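You operate a simulated robot arm through the tools that you are given. There is no shell and no other tool. Be economical: measure what you need, move in short steps, check, and stop when the job is done.

Carry out the task below with a simulated robot arm. There is one attempt and no reset: what you move stays moved.

Task
Plug the red lead in and feed wire with 3 presses of the torch button.
Fine: red plug in the red socket and mode knob on FEED before you switch on; torch stays in its holder; switch off after.

Only the result counts: the job must be done as asked and must still hold three seconds after the hand-in. Knocking over, shifting, dropping, spilling or breaking anything else fails it.

Robot
A 7-joint arm with a two-finger parallel gripper on a trunk, on a base that drives. Base frame: it is fixed to the floor where the robot stands at the start and does not move with it; the origin is under the middle of the robot, x ahead of it, y to its left, z up. Lengths are in cm, angles in degrees, forces in N, time in s.
With the tool pointing down near the work surface it reaches from about 34 to 76 cm from the robot's upright axis, wherever it stands. Its first joint turns from -115.0 to 115.0 degrees. Places, roughly: mode knob [50, -50, 80]; red plug (5x5x8 cm) [50, 0, 90]; red socket [50, -60, 60]; red switch [50, -20, 80]; torch button [50, -80, 100]; yellow inch button [50, -60, 90]. Payload 3.91 kg.
The tool frame sits at the grasp point between the pads (the TCP): z along the fingers, y along the line on which they close. The tips reach 3 cm beyond it. Largest opening 11 cm; finger width 2, thickness 1; the body of the gripper, 4.8 by 11.2 cm, starts 5.5 cm behind the TCP.
Orientation is told as [roll, pitch, yaw] about the base's x, y, z axes, in that order, counted from this pose: with the fingers straight down and closing along the base's y, the tool's x points along the base's -x, its y along +y and its z along -z.

Tools
- The arm moves only by the tool apply_moves. Its argument "targets" is a list of rows, each a list of 3 entries, a list of its own where there are three numbers: the opening, from 0 (shut) to 1 (fully open), then the shift along the base's x, y, z in m, then the turn, a rotation vector about the base's x, y, z in degrees. In form: [[grip, [dx, dy, dz], [ax, ay, az]], ...]. A call has 1 to 8 rows; each row shifts and turns the commanded pose from where the row before left it. A row lasts 0.2 s, in which the tool goes at most 5 cm and 8.6 degrees; a call with a longer step from one row to the next is refused whole, and so is a gripper value outside its range. Where a pose cannot be reached the arm comes as near as it can. A force on the tool above 40 N (or 10 N above the force at the start of the call, whichever is more), or a blocked arm, ends the call early, and 0.2 s more pass. Each finger travels about 10.8 cm/s and halts on what it meets, pressing with about 41 N; the grip force reading is that of the motor and also rises with nothing between the fingers. The clock runs only during rows and for 0.2 s after the last one: add rows that do not move to give the fingers time. It gives the time, the measured TCP pose, the force on the tool (base axes), the opening and the grip force at its end, in the units of the frame above (readings bear some noise), with the torque about the TCP (base axes, N m) and any sound that the robot's microphone picked up.
- Cameras (640 x 400 px; columns grow to the right, rows downward): "scene" is now at [1.72, 9.88, 155.15]; the picture's right is [-0.62, -0.79, 0.00], its down [-0.51, 0.40, -0.76] and it looks along [0.60, -0.47, -0.65] (base axes); focal length 265 px, centre (320, 200). "wrist" rides on the gripper at [7.2, 1.7, -10.3] in the tool frame; the picture's right is [-0.23, 0.97, 0.00], its down [-0.76, -0.18, -0.62] and it looks along [-0.61, -0.14, 0.78] (tool axes); focal length 222 px, centre (320, 200). There is no depth. A picture from a camera that has moved, and an enlarged one, comes with that camera's place and axes in the base frame and with its lens. The place of the scene camera against the robot may be out by one fixed shift of up to 1.8 cm in any direction.
- get_image(camera): a new picture of that camera. The clock stands still meanwhile.
- lift_body(by): slides the trunk up (or, below 0, down) by that many cm; the arm and the scene camera ride with it, the base frame stays. It gives what a move gives, with no picture.
- roll_base(legs): drives the robot by 1 to 6 legs, each [ahead, turn to the left] in cm and degrees, along the robot's own axes; the way and the turn of a leg run together, so that a leg with both is an arc; at most 150 cm and 180 degrees a leg. The arm and the cameras ride along, it lands a little off, and it stops where it bumps. It gives what a move gives.
- aim_head(pan, tilt): turns the head with the scene camera to pan (to the left, within 155 degrees either way) and tilt (down, from -29 to 69), counted from straight ahead of the robot. It gives what a move gives.
- zoom(camera, box): a new picture of the part [left, top, right, bottom] of that camera's present view, enlarged. The clock stands still meanwhile.
- job_done(): hands the job in; it is judged then, once.

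Work in short steps. Places have to be worked out from the pictures, the camera data and where the tool is seen: move nearer, look again, correct. Check each grasp and each placing, and mend what went wrong. You have 120 turns and 82 pictures in all, those below and enlarged ones among them. Open the gripper and draw the arm clear of the work before you hand the job in, unless the task says otherwise; then end with one line.

The tools are called after "Request:" as name(argument=value, ...) on one line, values as JSON. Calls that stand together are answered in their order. apply_moves: Moves the arm, as the interface text tells. Its arguments: {"type":"object","properties":{"targets":{"type":"array","items":{"type":"array"}}},"required":["targets"]} The other tools are called the same way: lift_body (by) slides the trunk up or down; roll_base (legs) drives the base; aim_head (pan, tilt) turns the head that bears the scene camera; get_image (camera) takes a picture; zoom (camera, box) takes an enlarged picture of a part of a camera's view; job_done () hands the job in.

At the start:

```text
time_s: 0.0
tool_pos: [28.55, -37.47, 127.08]
tcp_rot: [0.1, -0.1, -0.1]
force: [0.1, 0.3, -1.3]
moment: [-0.06, 0.0, 0.01]
finger_gap: 11.03
finger_force: 0.1
trunk travel left (down, up): [-65.0, 34.0]
robot x, y, heading: [-0.14, 0.23, 0.1]
head pan, tilt: [-38.3, 40.3]
```

scene: 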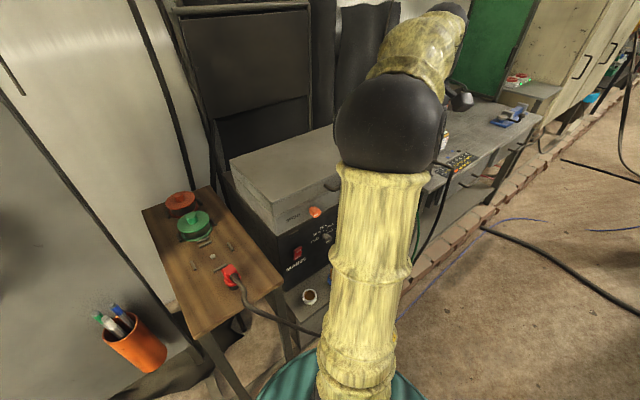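
wrist: 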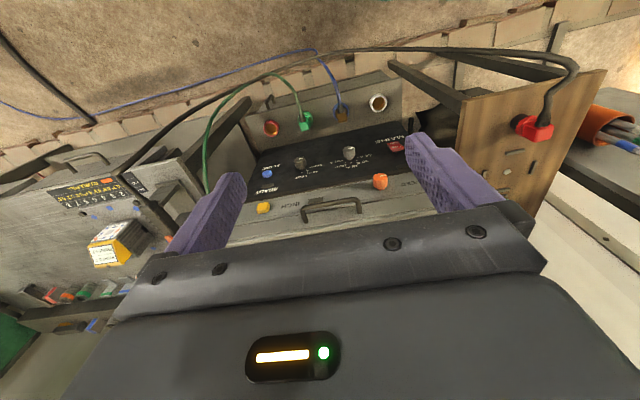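

I'll look at the panel and the plug more closely with the wrist camera and the scene camera.

Request:
zoom(camera="wrist", box=[220, 70, 440, 220])

Request:
zoom(camera="scene", box=[140, 160, 360, 320])

Request:
zoom(camera="wrist", box=[20, 130, 220, 280])

```text
2.67 times, centred on (330, 145) of wrist
camera zoom: at [21.29, -35.67, 137.37], right [0.23, 0.97, 0.0], down [0.76, -0.18, 0.62], along [0.61, -0.14, -0.78], focal length 592 px, centre (293, 347)
```

zoom: 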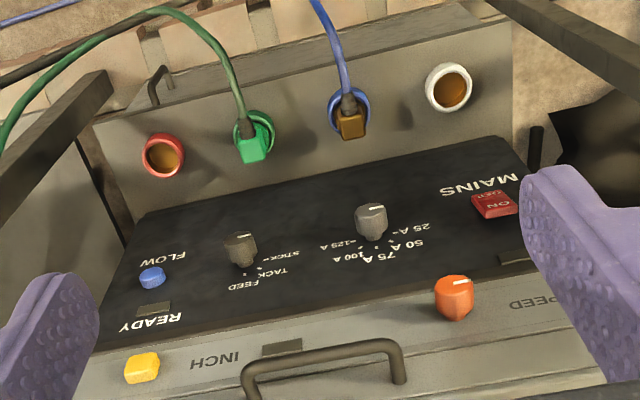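

```text
2.50 times, centred on (250, 240) of scene
camera zoom: at [1.72, 9.88, 155.15], right [-0.62, -0.79, 0.0], down [-0.51, 0.4, -0.76], along [0.6, -0.47, -0.65], focal length 662 px, centre (495, 100)
```

zoom: 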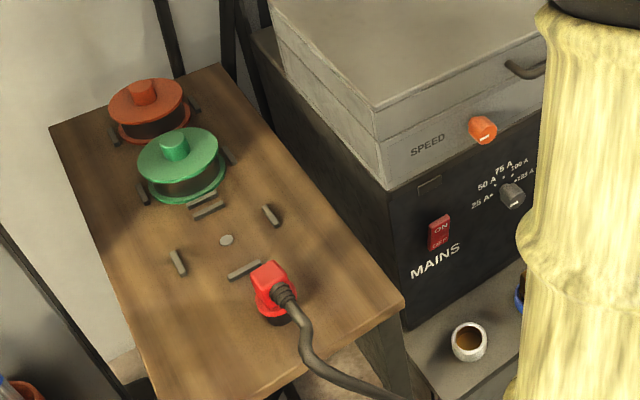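

```text
2.67 times, centred on (120, 205) of wrist
camera zoom: at [21.29, -35.67, 137.37], right [0.23, 0.97, 0.0], down [0.76, -0.18, 0.62], along [0.61, -0.14, -0.78], focal length 592 px, centre (853, 187)
```

zoom: 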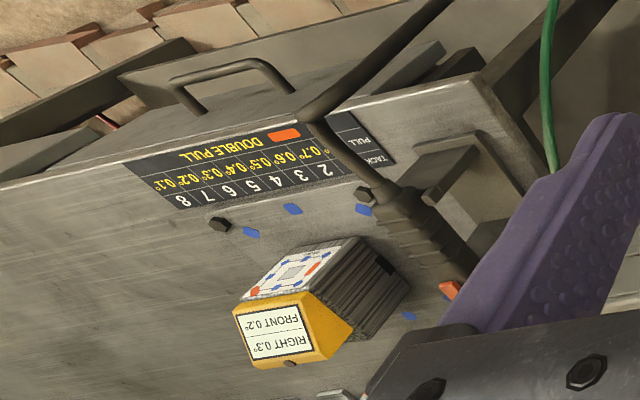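

The sockets sit on a low step in front of the sloping or upright panel, and the plug stands on the wooden table. I'll move the arm over toward the plug to clear the scene view and see it from near.

Request:
apply_moves(targets=[[1, [0, 0.048, 0], [0, 0, 0]], [1, [0, 0.048, 0], [0, 0, 0]], [1, [0, 0.048, 0], [0, 0, 0]], [1, [0, 0.048, 0], [0, 0, 0]], [1, [0, 0.048, 0], [0, 0, 0]], [1, [0, 0.048, 0], [0, 0, 0]], [1, [0, 0.048, 0], [0, 0, 0]], [1, [0, 0.048, 0], [0, 0, 0]]])

Request:
get_image(camera="wrist")

Request:
aim_head(pan=-50, tilt=45)

Request:
get_image(camera="scene")

```text
time_s: 1.8
tool_pos: [28.92, 0.74, 126.58]
tcp_rot: [-0.1, -0.1, 0.0]
force: [-0.4, 0.3, 0.6]
moment: [-0.02, -0.03, 0.02]
finger_gap: 11.0
finger_force: 0.1
out of reach, approached as far as the arm can: row 8
trunk travel left (down, up): [-65.0, 34.0]
robot x, y, heading: [-0.15, 0.07, -0.1]
head pan, tilt: [-38.3, 40.3]
```

```text
76 pictures are left
camera wrist: at [21.65, 2.6, 136.94], right [0.23, 0.97, 0.0], down [0.76, -0.18, 0.62], along [0.61, -0.14, -0.78], focal length 222 px, centre (320, 200)
```

wrist: 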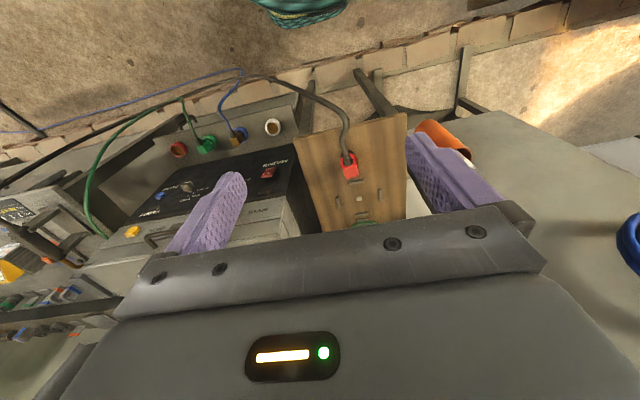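

```text
time_s: 2.5
tool_pos: [28.95, 0.56, 126.61]
tcp_rot: [-0.1, 0.1, 0.0]
force: [0.8, 0.1, 0.1]
moment: [-0.02, 0.01, 0.05]
finger_gap: 11.01
finger_force: 0.1
trunk travel left (down, up): [-65.0, 34.0]
robot x, y, heading: [-0.13, -0.07, 0.2]
head pan, tilt: [-50.0, 45.0]
```

```text
75 pictures are left
camera scene: at [0.29, 8.93, 154.47], right [-0.77, -0.64, 0.0], down [-0.45, 0.54, -0.71], along [0.45, -0.54, -0.71], focal length 265 px, centre (320, 200)
```

scene: 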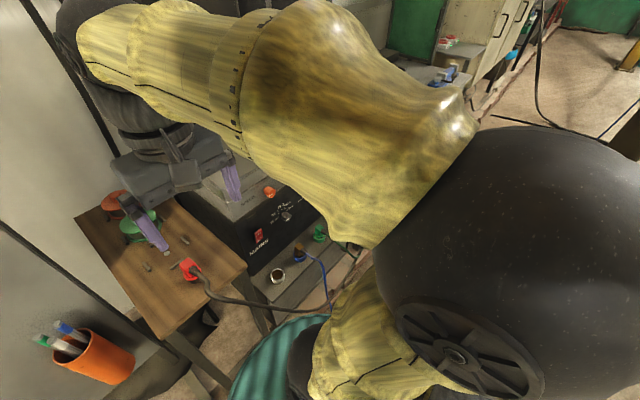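

The arm hides most of the scene view here, so I'll rely on the wrist camera. I'll zoom in on the plug and panel from this place to triangulate.

Request:
zoom(camera="wrist", box=[290, 90, 430, 230])

Request:
zoom(camera="wrist", box=[110, 80, 330, 260])

```text
2.86 times, centred on (360, 160) of wrist
camera zoom: at [21.69, 2.44, 136.94], right [0.23, 0.97, 0.0], down [0.76, -0.18, 0.62], along [0.61, -0.14, -0.78], focal length 635 px, centre (206, 314)
```

zoom: 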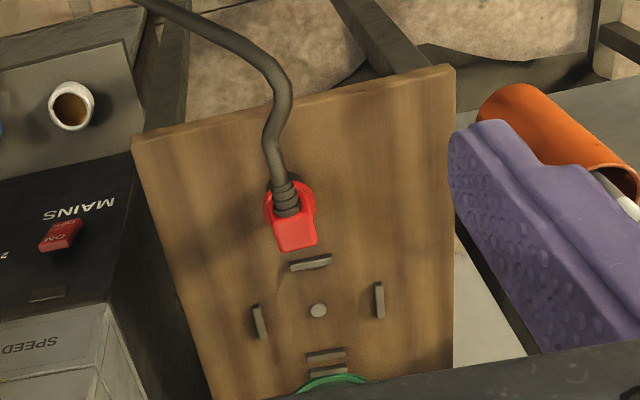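

```text
2.22 times, centred on (220, 170) of wrist
camera zoom: at [21.69, 2.44, 136.94], right [0.23, 0.97, 0.0], down [0.76, -0.18, 0.62], along [0.61, -0.14, -0.78], focal length 494 px, centre (542, 267)
```

zoom: 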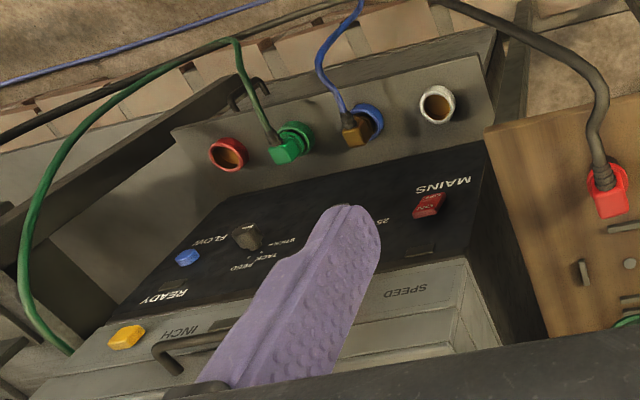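

Triangulation: red socket ≈ (47,-60,56), plug top ≈ (49,3,93). I need to know the shelf's slope, so I'll take the wrist nearer the sockets.

Request:
apply_moves(targets=[[1, [0, -0.048, 0], [0, 0, 0]], [1, [0, -0.048, 0], [0, 0, 0]], [1, [0, -0.048, 0], [0, 0, 0]], [1, [0, -0.048, 0], [0, 0, 0]], [1, [0, -0.048, 0], [0, 0, 0]], [1, [0, -0.048, 0], [0, 0, 0]], [1, [0, -0.048, 0], [0, 0, 0]], [1, [0, -0.048, 0], [0, 0, 0]]])

Request:
apply_moves(targets=[[1, [0, -0.02, -0.045], [0, 0, 0]], [1, [0, -0.02, -0.045], [0, 0, 0]], [1, [0, -0.02, -0.045], [0, 0, 0]], [1, [0, -0.02, -0.045], [0, 0, 0]], [1, [0, -0.02, -0.045], [0, 0, 0]], [1, [0, -0.02, -0.045], [0, 0, 0]], [1, [0, -0.02, -0.045], [0, 0, 0]], [1, [0, -0.0, -0.045], [0, 0, 0]]])

Request:
get_image(camera="wrist")

Request:
get_image(camera="scene")

```text
time_s: 4.3
tool_pos: [28.99, -38.08, 126.54]
tcp_rot: [0.1, 0.1, 0.0]
force: [-0.3, -0.4, -0.5]
moment: [0.03, 0.03, 0.02]
finger_gap: 11.01
finger_force: 0.1
trunk travel left (down, up): [-65.0, 34.0]
robot x, y, heading: [-0.02, 0.08, -0.0]
head pan, tilt: [-50.0, 45.0]
```

```text
time_s: 6.1
tool_pos: [29.16, -51.86, 90.73]
tcp_rot: [-0.1, 0.0, 0.0]
force: [-0.6, 0.3, -0.7]
moment: [0.02, -0.03, 0.0]
finger_gap: 11.01
finger_force: 0.1
trunk travel left (down, up): [-65.0, 34.0]
robot x, y, heading: [0.25, -0.37, 0.0]
head pan, tilt: [-50.0, 45.0]
```

```text
72 pictures are left
camera wrist: at [21.87, -50.09, 100.96], right [0.23, 0.97, 0.0], down [0.76, -0.18, 0.62], along [0.61, -0.14, -0.78], focal length 222 px, centre (320, 200)
```

wrist: 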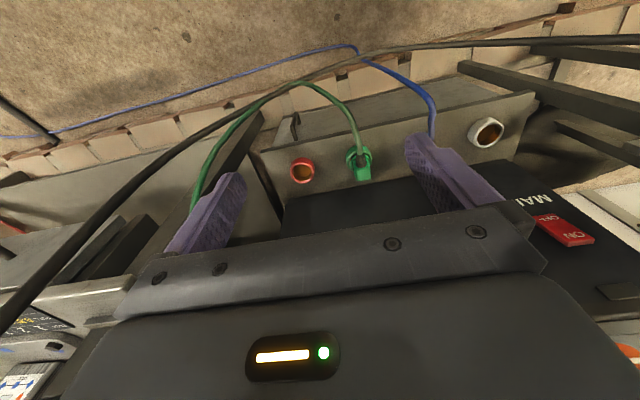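

```text
71 pictures are left
camera scene: at [0.31, 8.85, 154.48], right [-0.77, -0.64, 0.0], down [-0.45, 0.54, -0.71], along [0.45, -0.54, -0.71], focal length 265 px, centre (320, 200)
```

scene: 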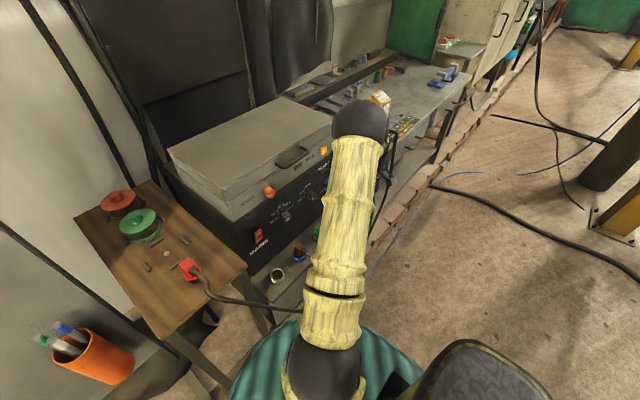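

Request:
zoom(camera="wrist", box=[240, 80, 540, 240])

Request:
zoom(camera="scene", box=[220, 60, 480, 300])

```text
2.13 times, centred on (390, 160) of wrist
camera zoom: at [21.87, -50.09, 100.96], right [0.23, 0.97, 0.0], down [0.76, -0.18, 0.62], along [0.61, -0.14, -0.78], focal length 474 px, centre (171, 285)
```

zoom: 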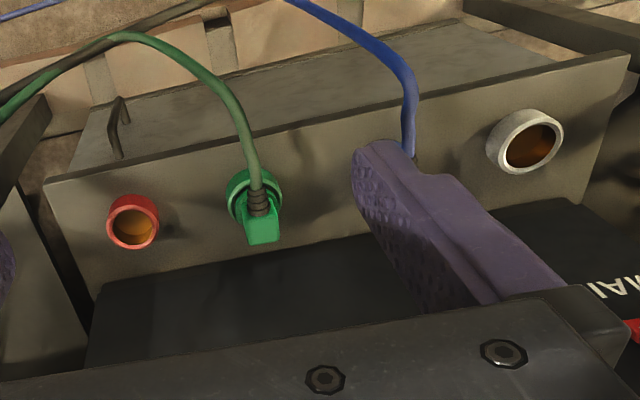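

```text
1.67 times, centred on (350, 180) of scene
camera zoom: at [0.31, 8.85, 154.48], right [-0.77, -0.64, 0.0], down [-0.45, 0.54, -0.71], along [0.45, -0.54, -0.71], focal length 442 px, centre (270, 233)
```

zoom: 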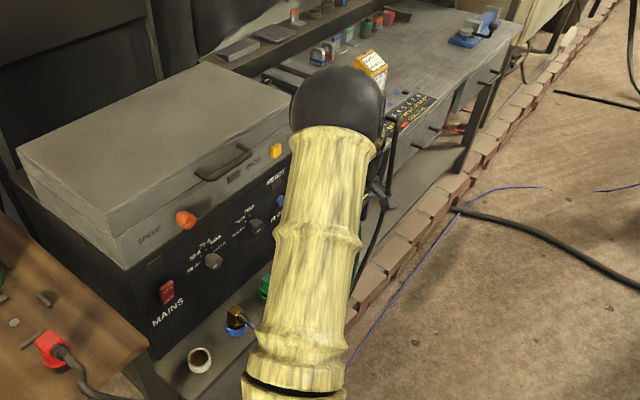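

The sockets face straight up (rim ≈ (47,-60,56)), the panel is upright at x≈55. From y≈-38 the robot could reach everything, so I'll raise the arm and look to the robot's right and rear before driving.

Request:
apply_moves(targets=[[1, [0, 0.01, 0.048], [0, 0, 0]], [1, [0, 0.01, 0.048], [0, 0, 0]], [1, [0, 0.02, 0.048], [0, 0, 0]], [1, [0, 0.02, 0.048], [0, 0, 0]], [1, [0, 0.02, 0.045], [0, 0, 0]], [1, [0, 0.02, 0.045], [0, 0, 0]], [1, [0, 0.03, 0.03], [0, 0, 0]], [1, [0, 0.03, 0.03], [0, 0, 0]]])

Request:
aim_head(pan=-85, tilt=40)

Request:
get_image(camera="scene")

Request:
aim_head(pan=-145, tilt=40)

Request:
get_image(camera="scene")

```text
refused: row 3 steps farther than a row can; nothing moved
```

```text
time_s: 7.2
tool_pos: [29.2, -51.93, 90.77]
tcp_rot: [0.0, 0.0, 0.0]
force: [0.2, 1.1, 0.4]
moment: [0.0, 0.0, -0.01]
finger_gap: 10.98
finger_force: 0.2
trunk travel left (down, up): [-65.0, 34.0]
robot x, y, heading: [0.04, 0.24, -0.2]
head pan, tilt: [-85.0, 40.0]
```

```text
68 pictures are left
camera scene: at [-4.19, 6.66, 155.2], right [-1.0, -0.09, 0.0], down [-0.06, 0.64, -0.77], along [0.07, -0.76, -0.64], focal length 265 px, centre (320, 200)
```

scene: 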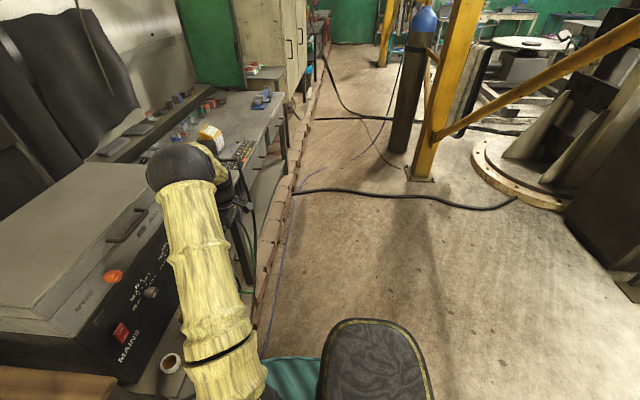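

```text
time_s: 8.4
tool_pos: [29.24, -51.79, 90.88]
tcp_rot: [0.0, 0.0, 0.0]
force: [0.1, 0.4, 0.8]
moment: [-0.02, -0.01, 0.01]
finger_gap: 10.98
finger_force: 0.2
trunk travel left (down, up): [-65.0, 34.0]
robot x, y, heading: [-0.18, -0.1, 0.1]
head pan, tilt: [-145.0, 40.0]
```

```text
67 pictures are left
camera scene: at [-11.9, 10.25, 155.2], right [-0.57, 0.82, 0.0], down [0.53, 0.37, -0.77], along [-0.63, -0.44, -0.64], focal length 265 px, centre (320, 200)
```

scene: 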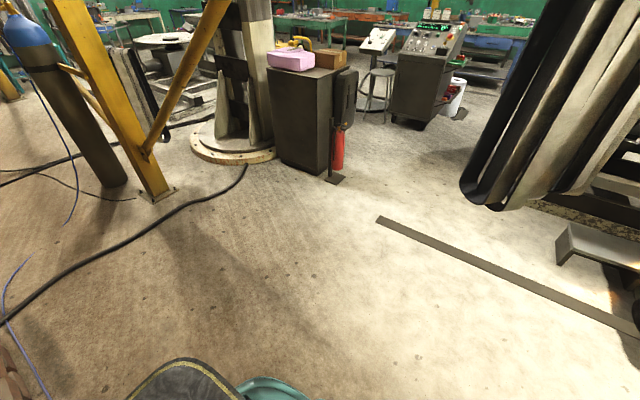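

The floor to the right and behind is free. I'll raise the arm, then turn right, roll 38 cm along -y and turn back.

Request:
apply_moves(targets=[[1, [0, 0.0, 0.048], [0, 0, 0]], [1, [0, 0.0, 0.048], [0, 0, 0]], [1, [0, 0.0, 0.048], [0, 0, 0]], [1, [0, 0.01, 0.048], [0, 0, 0]], [1, [0, 0.02, 0.045], [0, 0, 0]], [1, [0, 0.02, 0.045], [0, 0, 0]], [1, [0, 0.03, 0.03], [0, 0, 0]], [1, [0, 0.03, 0.03], [0, 0, 0]]])

Request:
roll_base(legs=[[0, -90], [38, 0], [0, 90]])

Request:
aim_head(pan=-30, tilt=45)

Request:
get_image(camera="scene")

Request:
get_image(camera="wrist")

```text
time_s: 10.2
tool_pos: [29.17, -40.68, 124.97]
tcp_rot: [0.0, 0.1, 0.1]
force: [-0.1, 0.7, -0.1]
moment: [-0.02, 0.0, 0.01]
finger_gap: 10.99
finger_force: 0.0
trunk travel left (down, up): [-65.0, 34.0]
robot x, y, heading: [-0.25, -0.17, 0.3]
head pan, tilt: [-145.0, 40.0]
```

```text
time_s: 24.2
tool_pos: [29.26, -78.21, 124.9]
tcp_rot: [0.0, 0.0, 0.8]
force: [0.2, 0.0, 0.4]
moment: [-0.05, -0.04, -0.02]
finger_gap: 11.01
finger_force: 0.1
trunk travel left (down, up): [-65.0, 34.0]
robot x, y, heading: [-0.91, -37.91, 0.4]
head pan, tilt: [-145.0, 40.0]
```

```text
time_s: 26.1
tool_pos: [29.33, -78.24, 124.73]
tcp_rot: [0.1, -0.1, 0.7]
force: [0.3, -0.1, 0.2]
moment: [0.02, 0.0, 0.02]
finger_gap: 11.01
finger_force: 0.1
trunk travel left (down, up): [-65.0, 34.0]
robot x, y, heading: [0.13, -37.89, 0.7]
head pan, tilt: [-30.0, 45.0]
```

```text
66 pictures are left
camera scene: at [1.77, -26.84, 154.47], right [-0.49, -0.87, 0.0], down [-0.62, 0.35, -0.71], along [0.62, -0.35, -0.71], focal length 265 px, centre (320, 200)
```

scene: 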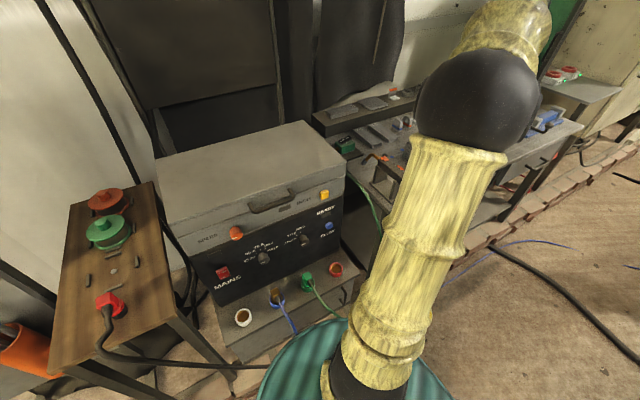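

```text
65 pictures are left
camera wrist: at [22.05, -76.6, 135.11], right [0.22, 0.98, 0.0], down [0.76, -0.17, 0.62], along [0.61, -0.13, -0.78], focal length 222 px, centre (320, 200)
```

wrist: 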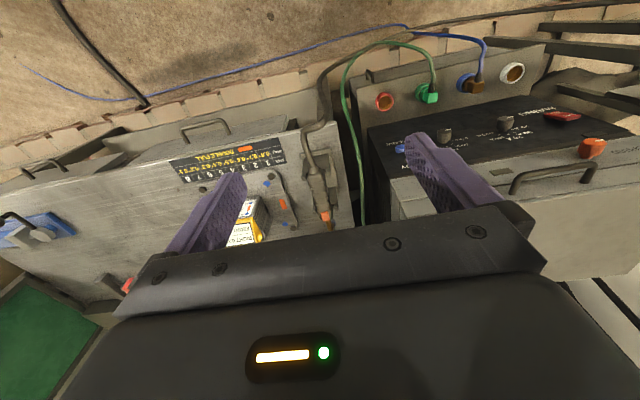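

Excellent view; panel and plug are clear. I'll enlarge the panel, the torch and its card.

Request:
zoom(camera="scene", box=[190, 180, 370, 340])

Request:
zoom(camera="wrist", box=[160, 110, 380, 250])

Request:
zoom(camera="scene", box=[50, 180, 210, 380])

```text
2.50 times, centred on (280, 260) of scene
camera zoom: at [1.77, -26.84, 154.47], right [-0.49, -0.87, 0.0], down [-0.62, 0.35, -0.71], along [0.62, -0.35, -0.71], focal length 662 px, centre (420, 50)
```

zoom: 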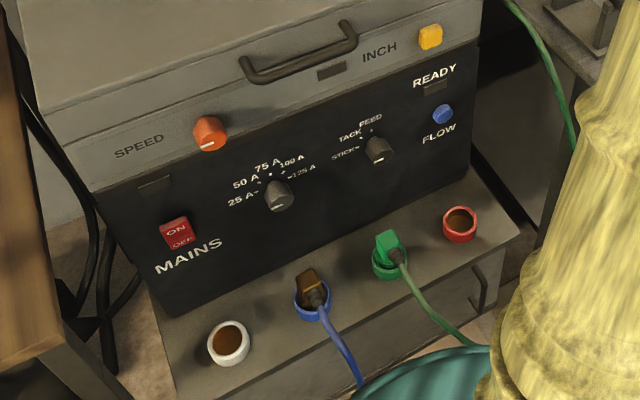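

```text
2.86 times, centred on (270, 180) of wrist
camera zoom: at [22.05, -76.6, 135.11], right [0.22, 0.98, 0.0], down [0.76, -0.17, 0.62], along [0.61, -0.13, -0.78], focal length 635 px, centre (463, 257)
```

zoom: 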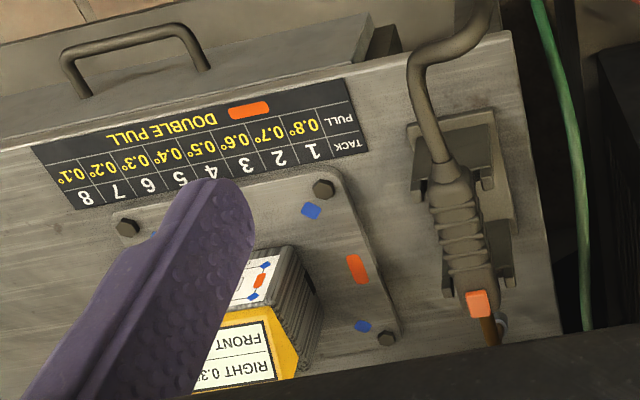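

```text
2.00 times, centred on (130, 280) of scene
camera zoom: at [1.77, -26.84, 154.47], right [-0.49, -0.87, 0.0], down [-0.62, 0.35, -0.71], along [0.62, -0.35, -0.71], focal length 530 px, centre (700, 40)
```

zoom: 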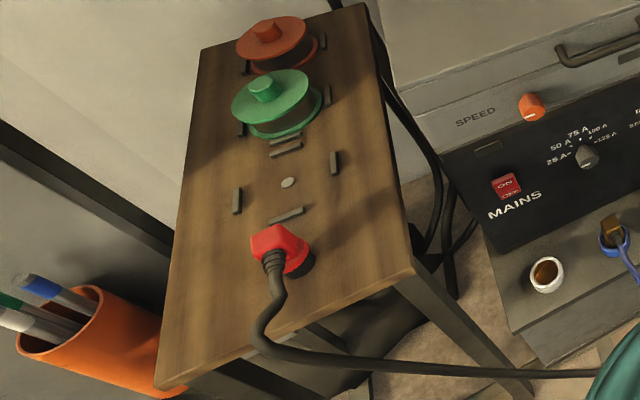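

Now to the plug: move along +y at height, then forward above it.

Request:
apply_moves(targets=[[1, [0.01, 0.048, 0], [0, 0, 0]], [1, [0.01, 0.048, 0], [0, 0, 0]], [1, [0.01, 0.048, 0], [0, 0, 0]], [1, [0.01, 0.048, 0], [0, 0, 0]], [1, [0, 0.049, 0], [0, 0, 0]], [1, [0, 0.049, 0], [0, 0, 0]], [1, [0, 0.049, 0], [0, 0, 0]], [1, [0, 0.049, 0], [0, 0, 0]]])

Request:
apply_moves(targets=[[1, [0.01, 0.048, 0], [0, 0, 0]], [1, [0.01, 0.048, 0], [0, 0, 0]], [1, [0.01, 0.048, 0], [0, 0, 0]], [1, [0.01, 0.048, 0], [0, 0, 0]], [1, [0, 0.048, 0], [0, 0, 0]], [1, [0, 0.048, 0], [0, 0, 0]], [1, [0, 0.048, 0], [0, 0, 0]], [1, [0, 0.048, 0], [0, 0, 0]]])

Request:
apply_moves(targets=[[1, [0.01, 0.025, -0.04], [0, 0, 0]], [1, [0.01, 0, -0.04], [0, 0, 0]], [1, [0.0, 0, -0.03], [0, 0, 0]], [1, [0.0, 0, -0.03], [0, 0, 0]], [1, [0, 0, -0.03], [0, 0, 0]]])

Request:
get_image(camera="wrist")

```text
time_s: 27.9
tool_pos: [33.48, -39.4, 125.02]
tcp_rot: [0.0, 0.1, 0.7]
force: [0.4, 0.4, -0.1]
moment: [-0.04, 0.02, 0.0]
finger_gap: 10.98
finger_force: 0.0
trunk travel left (down, up): [-65.0, 34.0]
robot x, y, heading: [-0.01, -37.99, 0.5]
head pan, tilt: [-30.0, 45.0]
```

```text
time_s: 29.7
tool_pos: [37.3, -0.74, 124.78]
tcp_rot: [-0.2, 0.0, 0.7]
force: [-0.1, -0.3, 0.5]
moment: [-0.03, -0.02, -0.04]
finger_gap: 10.97
finger_force: 0.1
trunk travel left (down, up): [-65.0, 34.0]
robot x, y, heading: [-0.17, -37.58, 0.6]
head pan, tilt: [-30.0, 45.0]
```

```text
time_s: 30.9
tool_pos: [39.18, 1.48, 107.7]
tcp_rot: [0.1, -0.1, 0.7]
force: [0.3, -0.3, 0.8]
moment: [-0.01, 0.0, -0.03]
finger_gap: 11.03
finger_force: 0.1
trunk travel left (down, up): [-65.0, 34.0]
robot x, y, heading: [-0.01, -37.48, 0.7]
head pan, tilt: [-30.0, 45.0]
```

```text
61 pictures are left
camera wrist: at [31.9, 3.18, 118.01], right [0.22, 0.98, 0.0], down [0.76, -0.17, 0.62], along [0.61, -0.13, -0.78], focal length 222 px, centre (320, 200)
```

wrist: 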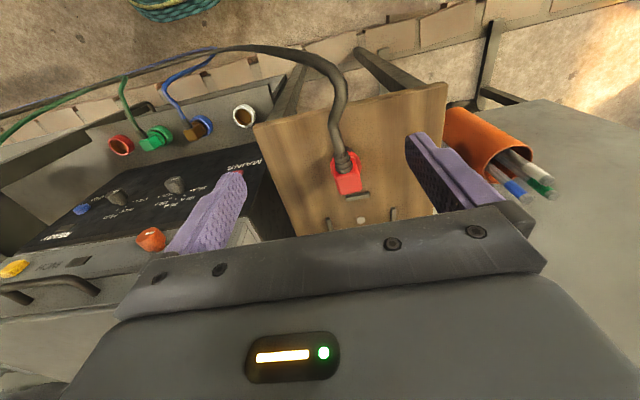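

Request:
zoom(camera="wrist", box=[290, 120, 410, 220])

```text
4.00 times, centred on (350, 170) of wrist
camera zoom: at [31.9, 3.18, 118.01], right [0.22, 0.98, 0.0], down [0.76, -0.17, 0.62], along [0.61, -0.13, -0.78], focal length 888 px, centre (200, 320)
```

zoom: 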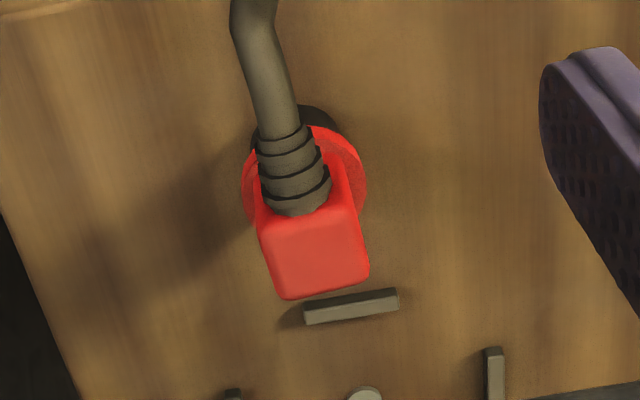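

The plug stands upright with top ≈ (49.3, 3.2, 93), body ~3 cm wide with a wider flange at ≈88.5. I'll move above it and descend part way.

Request:
apply_moves(targets=[[1, [0.034, 0.006, 0], [0, 0, 0]], [1, [0.034, 0.006, 0], [0, 0, 0]], [1, [0.033, 0.005, 0], [0, 0, 0]], [1, [0, 0, -0.03], [0, 0, 0]], [1, [0, 0, -0.03], [0, 0, 0]], [1, [0, 0, 0], [0, 0, 0]]])

Request:
get_image(camera="wrist")

Request:
zoom(camera="scene", box=[40, 200, 200, 340])

```text
time_s: 32.3
tool_pos: [49.51, 3.02, 101.5]
tcp_rot: [0.0, 0.0, 0.8]
force: [-0.5, 0.1, 0.1]
moment: [0.02, 0.03, -0.03]
finger_gap: 11.0
finger_force: 0.0
trunk travel left (down, up): [-65.0, 34.0]
robot x, y, heading: [-0.05, -38.0, 0.9]
head pan, tilt: [-30.0, 45.0]
```

```text
59 pictures are left
camera wrist: at [42.19, 4.77, 112.0], right [0.22, 0.98, 0.0], down [0.76, -0.17, 0.62], along [0.61, -0.13, -0.78], focal length 222 px, centre (320, 200)
```

wrist: 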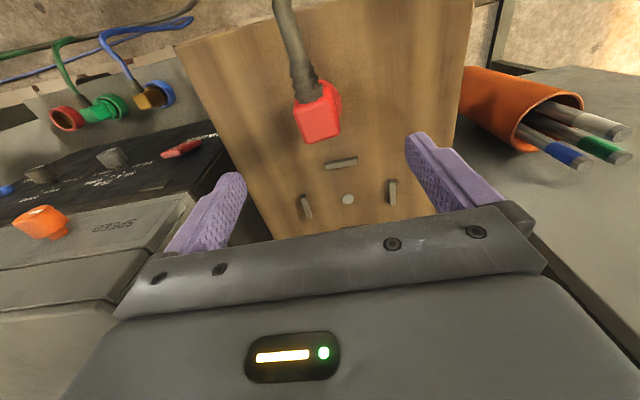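

```text
2.86 times, centred on (120, 270) of scene
camera zoom: at [1.78, -26.81, 154.47], right [-0.49, -0.87, 0.0], down [-0.62, 0.35, -0.71], along [0.62, -0.35, -0.71], focal length 757 px, centre (891, 0)
```

zoom: 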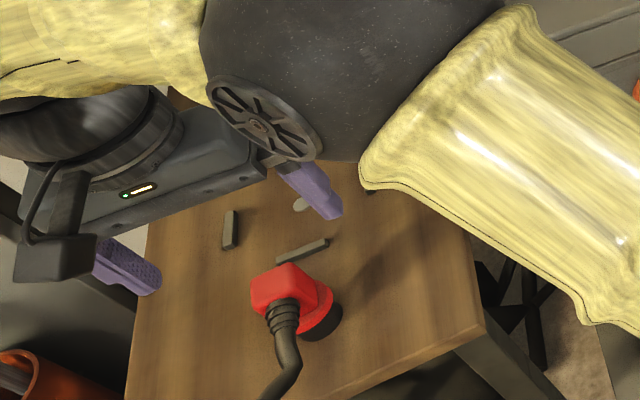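

Plug re-measured at (49.0, 3.35). Correcting and descending so the tips stop just above the flange.

Request:
apply_moves(targets=[[1, [-0.005, 0.003, -0.03], [0, 0, 0]], [1, [0, 0, -0.03], [0, 0, 0]], [1, [0, 0, -0.031], [0, 0, 0]], [1, [0, 0, 0], [0, 0, 0]]])

Request:
get_image(camera="wrist")

Request:
zoom(camera="scene", box=[40, 200, 200, 340])

```text
time_s: 33.3
tool_pos: [49.16, 3.47, 92.89]
tcp_rot: [-0.1, 0.1, 0.7]
force: [0.7, -0.7, -0.1]
moment: [-0.02, 0.01, 0.0]
finger_gap: 11.01
finger_force: 0.1
trunk travel left (down, up): [-65.0, 34.0]
robot x, y, heading: [-0.13, -37.83, 0.9]
head pan, tilt: [-30.0, 45.0]
```

```text
57 pictures are left
camera wrist: at [41.87, 5.12, 103.11], right [0.22, 0.98, 0.0], down [0.76, -0.17, 0.62], along [0.61, -0.13, -0.78], focal length 222 px, centre (320, 200)
```

wrist: 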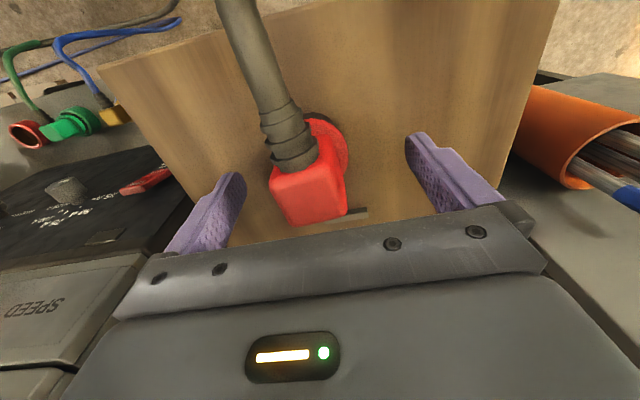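

```text
2.86 times, centred on (120, 270) of scene
camera zoom: at [1.77, -26.81, 154.47], right [-0.49, -0.87, 0.0], down [-0.62, 0.35, -0.71], along [0.62, -0.35, -0.71], focal length 757 px, centre (891, 0)
```

zoom: 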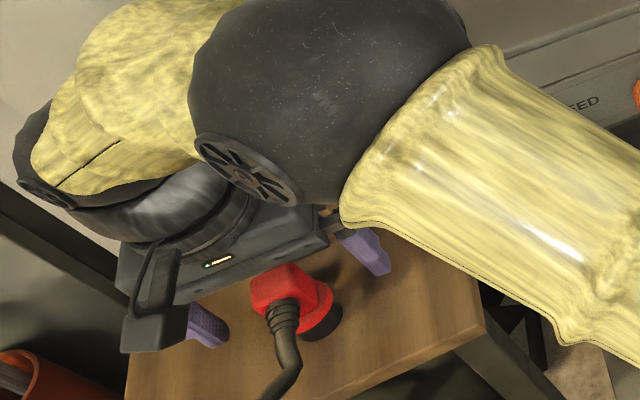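

The plug is centred between the fingers; lower 0.5 cm and close.

Request:
apply_moves(targets=[[1, [0, 0, -0.005], [0, 0, 0]], [0, [0, 0, 0], [0, 0, 0]], [0, [0, 0, 0], [0, 0, 0]], [0, [0, 0, 0], [0, 0, 0]], [0, [0, 0, 0], [0, 0, 0]]])

Request:
get_image(camera="wrist")

```text
time_s: 34.5
tool_pos: [49.2, 3.35, 92.38]
tcp_rot: [0.0, -0.1, 0.7]
force: [0.5, -2.1, 1.7]
moment: [-0.02, -0.04, 0.0]
finger_gap: 3.91
finger_force: 40.5
trunk travel left (down, up): [-65.0, 34.0]
robot x, y, heading: [-0.24, -37.87, 0.6]
head pan, tilt: [-30.0, 45.0]
```

```text
55 pictures are left
camera wrist: at [41.79, 5.12, 102.63], right [0.22, 0.98, 0.0], down [0.76, -0.17, 0.62], along [0.61, -0.13, -0.78], focal length 222 px, centre (320, 200)
```

wrist: 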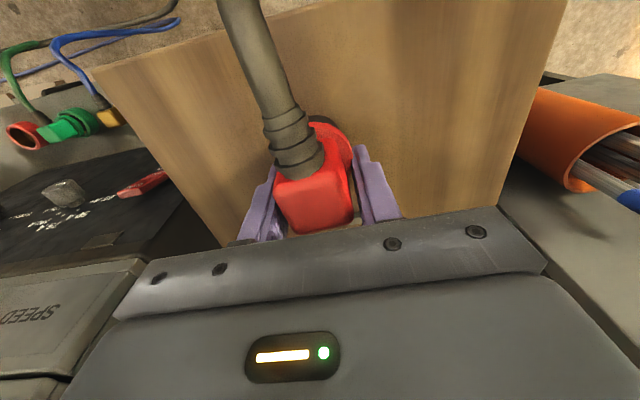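

Gripped (gap 3.9). Lift straight up and check.

Request:
apply_moves(targets=[[0, [0, 0, 0.02], [0, 0, 0]], [0, [0, 0, 0.04], [0, 0, 0]], [0, [0, 0, 0.045], [0, 0, 0]], [0, [0, 0, 0.045], [0, 0, 0]], [0, [0, 0, 0.04], [0, 0, 0]], [0, [0, 0, 0], [0, 0, 0]]])

Request:
get_image(camera="wrist")

```text
time_s: 35.9
tool_pos: [49.17, 3.24, 111.23]
tcp_rot: [0.0, 0.0, 0.7]
force: [-0.5, 0.2, -0.9]
moment: [-0.02, -0.04, 0.0]
finger_gap: 3.88
finger_force: 41.5
trunk travel left (down, up): [-65.0, 34.0]
robot x, y, heading: [-0.23, -37.85, 0.8]
head pan, tilt: [-30.0, 45.0]
```

```text
54 pictures are left
camera wrist: at [41.82, 5.11, 121.59], right [0.22, 0.98, 0.0], down [0.76, -0.17, 0.62], along [0.61, -0.13, -0.78], focal length 222 px, centre (320, 200)
```

wrist: 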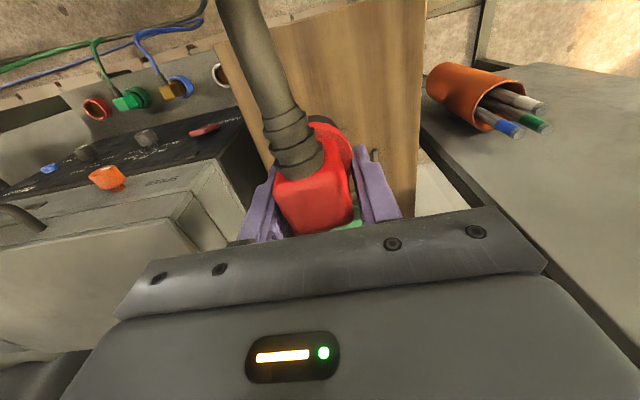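

Held firmly. Carry it along -y in front of the welder.

Request:
apply_moves(targets=[[0, [-0.011, -0.046, 0], [0, 0, 0]], [0, [-0.011, -0.046, 0], [0, 0, 0]], [0, [-0.011, -0.046, 0], [0, 0, 0]], [0, [-0.011, -0.046, 0], [0, 0, 0]], [0, [-0.011, -0.046, 0], [0, 0, 0]], [0, [-0.011, -0.046, 0], [0, 0, 0]], [0, [0, -0.046, 0], [0, 0, 0]], [0, [0, -0.046, 0], [0, 0, 0]]])

Request:
apply_moves(targets=[[0, [0, -0.048, -0.01], [0, 0, 0]], [0, [0, -0.048, -0.01], [0, 0, 0]], [0, [0, -0.048, -0.01], [0, 0, 0]], [0, [0, -0.048, -0.01], [0, 0, 0]], [0, [0, -0.048, -0.01], [0, 0, 0]], [0, [0, -0.024, -0.03], [0, 0, 0]], [0, [0, 0, -0.03], [0, 0, 0]], [0, [0, 0, -0.03], [0, 0, 0]]])

Request:
get_image(camera="wrist")

Request:
get_image(camera="scene")

```text
time_s: 37.7
tool_pos: [42.35, -33.6, 111.23]
tcp_rot: [0.0, -0.1, 0.7]
force: [0.0, -0.8, -1.7]
moment: [-0.01, 0.0, -0.01]
finger_gap: 3.91
finger_force: 40.7
trunk travel left (down, up): [-65.0, 34.0]
robot x, y, heading: [-0.35, -37.97, 0.6]
head pan, tilt: [-30.0, 45.0]
```

```text
time_s: 39.5
tool_pos: [42.53, -59.54, 97.05]
tcp_rot: [0.1, 0.0, 0.8]
force: [0.1, -0.1, -0.1]
moment: [0.0, 0.0, -0.02]
finger_gap: 3.92
finger_force: 41.3
trunk travel left (down, up): [-65.0, 34.0]
robot x, y, heading: [-0.05, -37.8, 0.6]
head pan, tilt: [-30.0, 45.0]
```

```text
53 pictures are left
camera wrist: at [35.21, -57.8, 107.44], right [0.22, 0.98, 0.0], down [0.76, -0.17, 0.62], along [0.61, -0.13, -0.78], focal length 222 px, centre (320, 200)
```

wrist: 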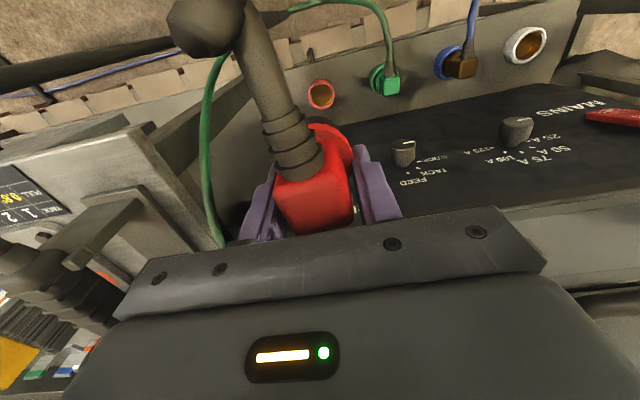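

```text
52 pictures are left
camera scene: at [1.82, -26.86, 154.47], right [-0.49, -0.87, 0.0], down [-0.62, 0.35, -0.71], along [0.62, -0.35, -0.71], focal length 265 px, centre (320, 200)
```

scene: 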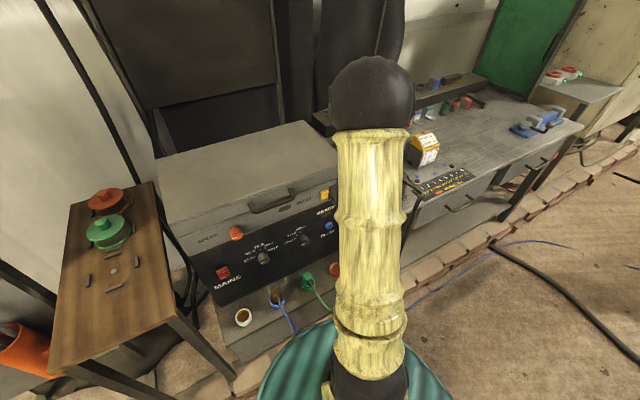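

Socket again at (47.1, -60.0). Descend to z≈75, then shift over the socket and look.

Request:
apply_moves(targets=[[0, [0, -0.004, -0.045], [0, 0, 0]], [0, [0, 0, -0.045], [0, 0, 0]], [0, [0, 0, -0.045], [0, 0, 0]], [0, [0, 0, -0.045], [0, 0, 0]], [0, [0, 0, -0.045], [0, 0, 0]], [0, [0.023, 0, -0.0], [0, 0, 0]], [0, [0.022, 0, -0.0], [0, 0, 0]], [0, [0, 0, 0], [0, 0, 0]]])

Request:
get_image(camera="wrist")

Request:
zoom(camera="scene", box=[200, 180, 400, 340])

```text
time_s: 41.3
tool_pos: [46.87, -60.19, 74.55]
tcp_rot: [0.0, -0.1, 0.8]
force: [0.6, 0.1, -1.9]
moment: [0.0, -0.01, 0.01]
finger_gap: 3.93
finger_force: 40.7
trunk travel left (down, up): [-65.0, 34.0]
robot x, y, heading: [-0.23, -37.94, 0.9]
head pan, tilt: [-30.0, 45.0]
```

```text
51 pictures are left
camera wrist: at [39.49, -58.45, 84.98], right [0.22, 0.98, 0.0], down [0.76, -0.17, 0.62], along [0.61, -0.13, -0.78], focal length 222 px, centre (320, 200)
```

wrist: 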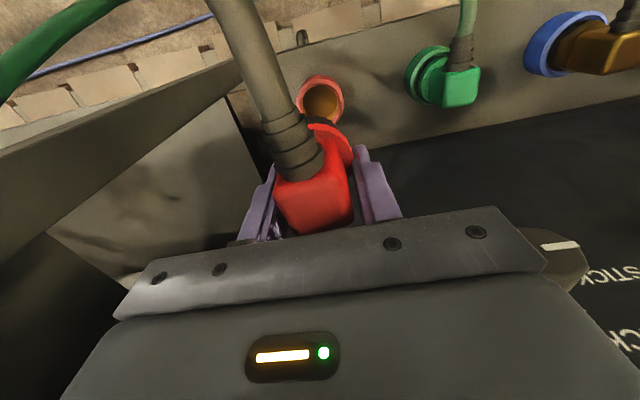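

```text
2.50 times, centred on (300, 260) of scene
camera zoom: at [1.8, -26.84, 154.47], right [-0.49, -0.87, 0.0], down [-0.62, 0.35, -0.71], along [0.62, -0.35, -0.71], focal length 662 px, centre (370, 50)
```

zoom: 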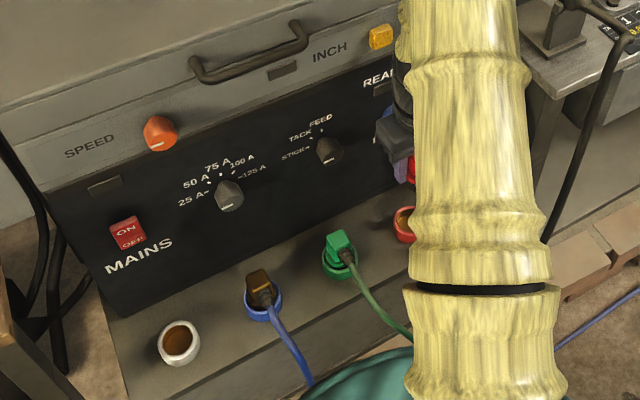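

Request:
zoom(camera="wrist", box=[260, 60, 400, 240])

```text
2.22 times, centred on (330, 150) of wrist
camera zoom: at [39.49, -58.45, 84.98], right [0.22, 0.98, 0.0], down [0.76, -0.17, 0.62], along [0.61, -0.13, -0.78], focal length 494 px, centre (298, 311)
```

zoom: 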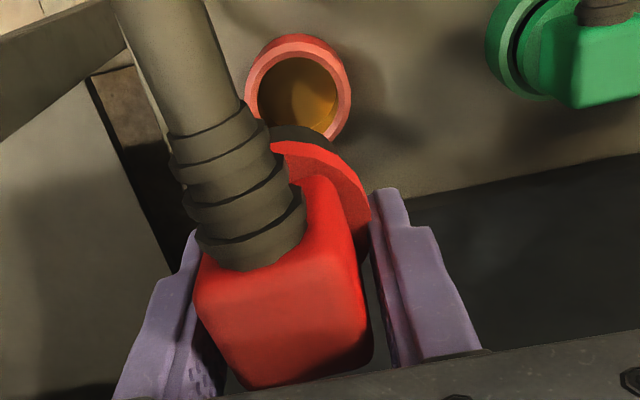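

Plug axis coincides with the TCP within ~0.1; socket at (47.0,-59.9). Shift slightly and descend to just above the rim.

Request:
apply_moves(targets=[[0, [0.002, 0.003, -0.03], [0, 0, 0]], [0, [0, 0, -0.03], [0, 0, 0]], [0, [0, 0, -0.025], [0, 0, 0]], [0, [0, 0, 0], [0, 0, 0]]])

Request:
zoom(camera="wrist", box=[240, 60, 420, 240])

```text
time_s: 42.3
tool_pos: [47.1, -59.79, 66.18]
tcp_rot: [0.0, 0.0, 0.6]
force: [0.3, -0.3, -1.4]
moment: [0.01, 0.0, -0.01]
finger_gap: 3.91
finger_force: 41.5
trunk travel left (down, up): [-65.0, 34.0]
robot x, y, heading: [-0.11, -37.54, 0.5]
head pan, tilt: [-30.0, 45.0]
```

```text
2.22 times, centred on (330, 150) of wrist
camera zoom: at [39.77, -58.17, 76.48], right [0.22, 0.98, 0.0], down [0.76, -0.17, 0.62], along [0.61, -0.13, -0.78], focal length 494 px, centre (298, 311)
```

zoom: 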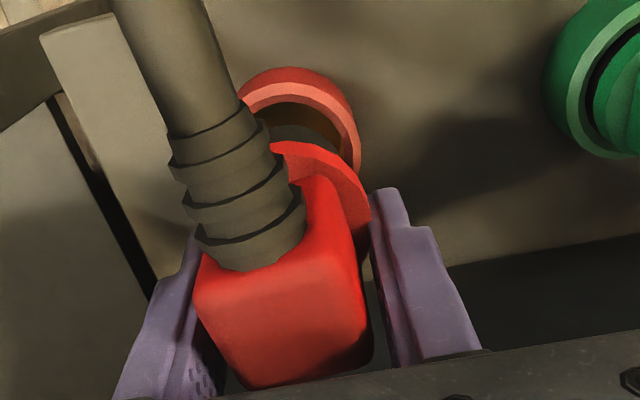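

Aligned: the rim's centre projects onto the plug axis. Push down in small steps.

Request:
apply_moves(targets=[[0, [0, 0, -0.01], [0, 0, 0]], [0, [0, 0, -0.01], [0, 0, 0]], [0, [0, 0, -0.008], [0, 0, 0]], [0, [0, 0, -0.006], [0, 0, 0]], [0, [0, 0, 0], [0, 0, 0]]])

Request:
zoom(camera="wrist", box=[240, 60, 420, 240])

```text
time_s: 43.5
tool_pos: [46.98, -59.73, 62.72]
tcp_rot: [0.1, 0.0, 0.7]
force: [0.4, 0.8, -2.1]
moment: [0.02, 0.0, -0.01]
finger_gap: 3.94
finger_force: 41.1
trunk travel left (down, up): [-65.0, 34.0]
robot x, y, heading: [-0.42, -37.56, 0.8]
head pan, tilt: [-30.0, 45.0]
```

```text
2.22 times, centred on (330, 150) of wrist
camera zoom: at [39.73, -58.2, 73.1], right [0.22, 0.98, 0.0], down [0.76, -0.17, 0.62], along [0.61, -0.13, -0.78], focal length 494 px, centre (298, 311)
```

zoom: 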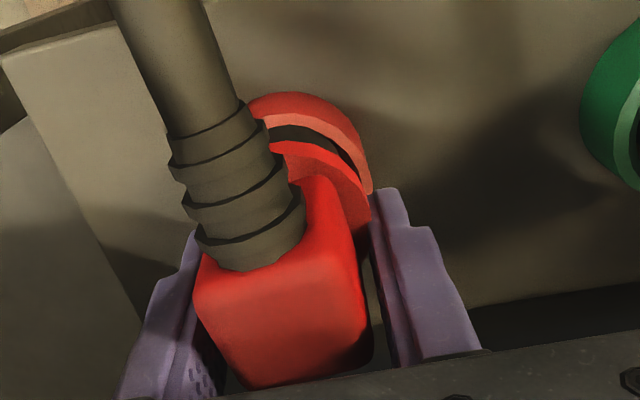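

The pin is entering with no force. Keep going.

Request:
apply_moves(targets=[[0, [0, 0, -0.007], [0, 0, 0]], [0, [0, 0, -0.007], [0, 0, 0]], [0, [0, 0, -0.007], [0, 0, 0]], [0, [0, 0, -0.005], [0, 0, 0]], [0, [0, 0, 0], [0, 0, 0]]])

Request:
zoom(camera="wrist", box=[240, 60, 420, 240])

```text
time_s: 44.1
tool_pos: [47.07, -59.89, 62.15]
tcp_rot: [-0.2, -0.1, 0.7]
force: [-9.0, 6.0, 30.2]
moment: [0.36, 0.9, -0.11]
finger_gap: 3.92
finger_force: 40.9
trunk travel left (down, up): [-65.0, 34.0]
robot x, y, heading: [0.08, -37.82, 0.9]
head pan, tilt: [-30.0, 45.0]
stopped in row 2: the force on the tool passed its limit at 51 N (the readings are from after the stop); the commanded pose is now the measured one
```

```text
2.22 times, centred on (330, 150) of wrist
camera zoom: at [39.74, -58.19, 72.55], right [0.22, 0.98, 0.0], down [0.76, -0.17, 0.62], along [0.61, -0.14, -0.78], focal length 494 px, centre (298, 311)
```

zoom: 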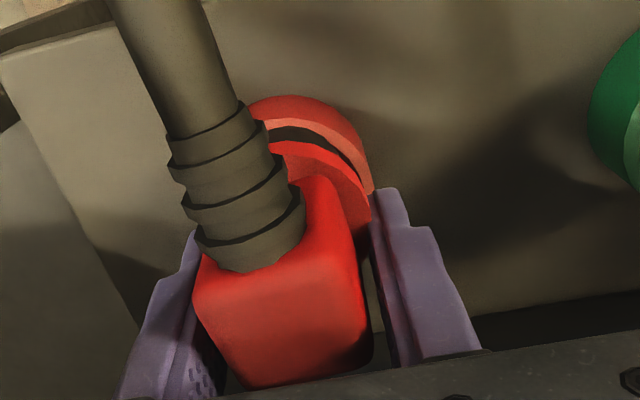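

Contact with a side force toward -x,+y, matching the image (rim lies about 0.15 toward -x,+y). Back off a bit, shift, press again.

Request:
apply_moves(targets=[[0, [0, 0, 0.004], [0, 0, 0]], [0, [-0.0017, 0.0017, 0], [0, 0, 0]], [0, [0, 0, -0.004], [0, 0, 0]], [0, [0, 0, -0.004], [0, 0, 0]], [0, [0, 0, -0.004], [0, 0, 0]], [0, [0, 0, -0.004], [0, 0, 0]], [0, [0, 0, 0], [0, 0, 0]]])

Request:
zoom(camera="wrist", box=[240, 60, 420, 240])

```text
time_s: 45.0
tool_pos: [47.18, -59.79, 62.16]
tcp_rot: [-0.3, -0.3, 0.6]
force: [-7.0, 2.6, 26.3]
moment: [0.42, 0.75, -0.04]
finger_gap: 3.9
finger_force: 40.8
trunk travel left (down, up): [-65.0, 34.0]
robot x, y, heading: [-0.23, -37.62, 0.7]
head pan, tilt: [-30.0, 45.0]
stopped in row 4: the force on the tool passed its limit at 48 N (the readings are from after the stop); the commanded pose is now the measured one
```

```text
2.22 times, centred on (330, 150) of wrist
camera zoom: at [39.78, -58.13, 72.5], right [0.22, 0.98, 0.0], down [0.76, -0.17, 0.63], along [0.61, -0.14, -0.78], focal length 494 px, centre (298, 311)
```

zoom: 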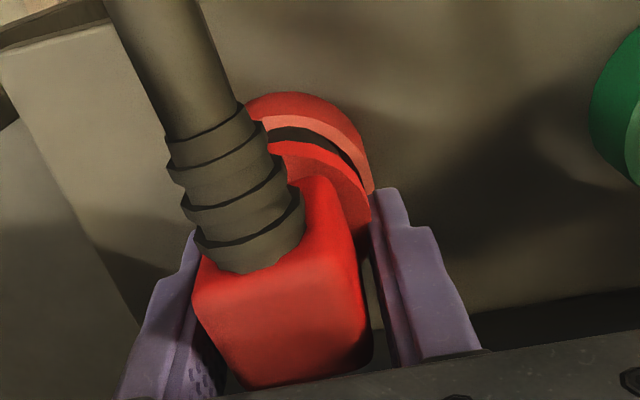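

The pin is ~2 cm inside and meets a stop; the green plug seems to show a similar gap. I'll release, rise, and compare the red and green plugs.

Request:
apply_moves(targets=[[0.6, [0, 0, 0], [0, 0, 0]], [0.6, [0, 0, 0], [0, 0, 0]], [0.6, [0, 0, 0.03], [0, 0, 0]], [0.6, [0, 0, 0.04], [0, 0, 0]], [0.6, [-0.02, 0.02, 0.03], [0, 0, 0]], [0.6, [-0.02, 0.02, 0.03], [0, 0, 0]], [0.6, [-0.02, 0.02, 0.03], [0, 0, 0]]])

Request:
zoom(camera="wrist", box=[200, 40, 480, 220])

```text
time_s: 46.6
tool_pos: [41.22, -53.86, 78.1]
tcp_rot: [-0.2, -0.3, 0.6]
force: [-0.5, -0.4, -0.1]
moment: [0.02, 0.03, 0.0]
finger_gap: 6.58
finger_force: 0.1
trunk travel left (down, up): [-65.0, 34.0]
robot x, y, heading: [-0.12, -38.12, 0.7]
head pan, tilt: [-30.0, 45.0]
```

```text
2.22 times, centred on (340, 130) of wrist
camera zoom: at [33.9, -52.11, 88.34], right [0.22, 0.98, 0.0], down [0.76, -0.17, 0.63], along [0.61, -0.14, -0.78], focal length 494 px, centre (276, 356)
```

zoom: 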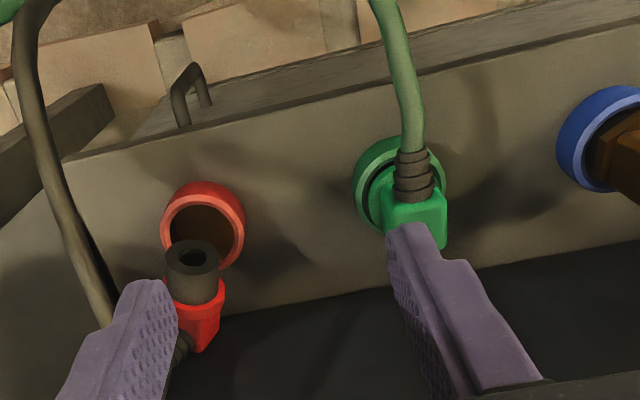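

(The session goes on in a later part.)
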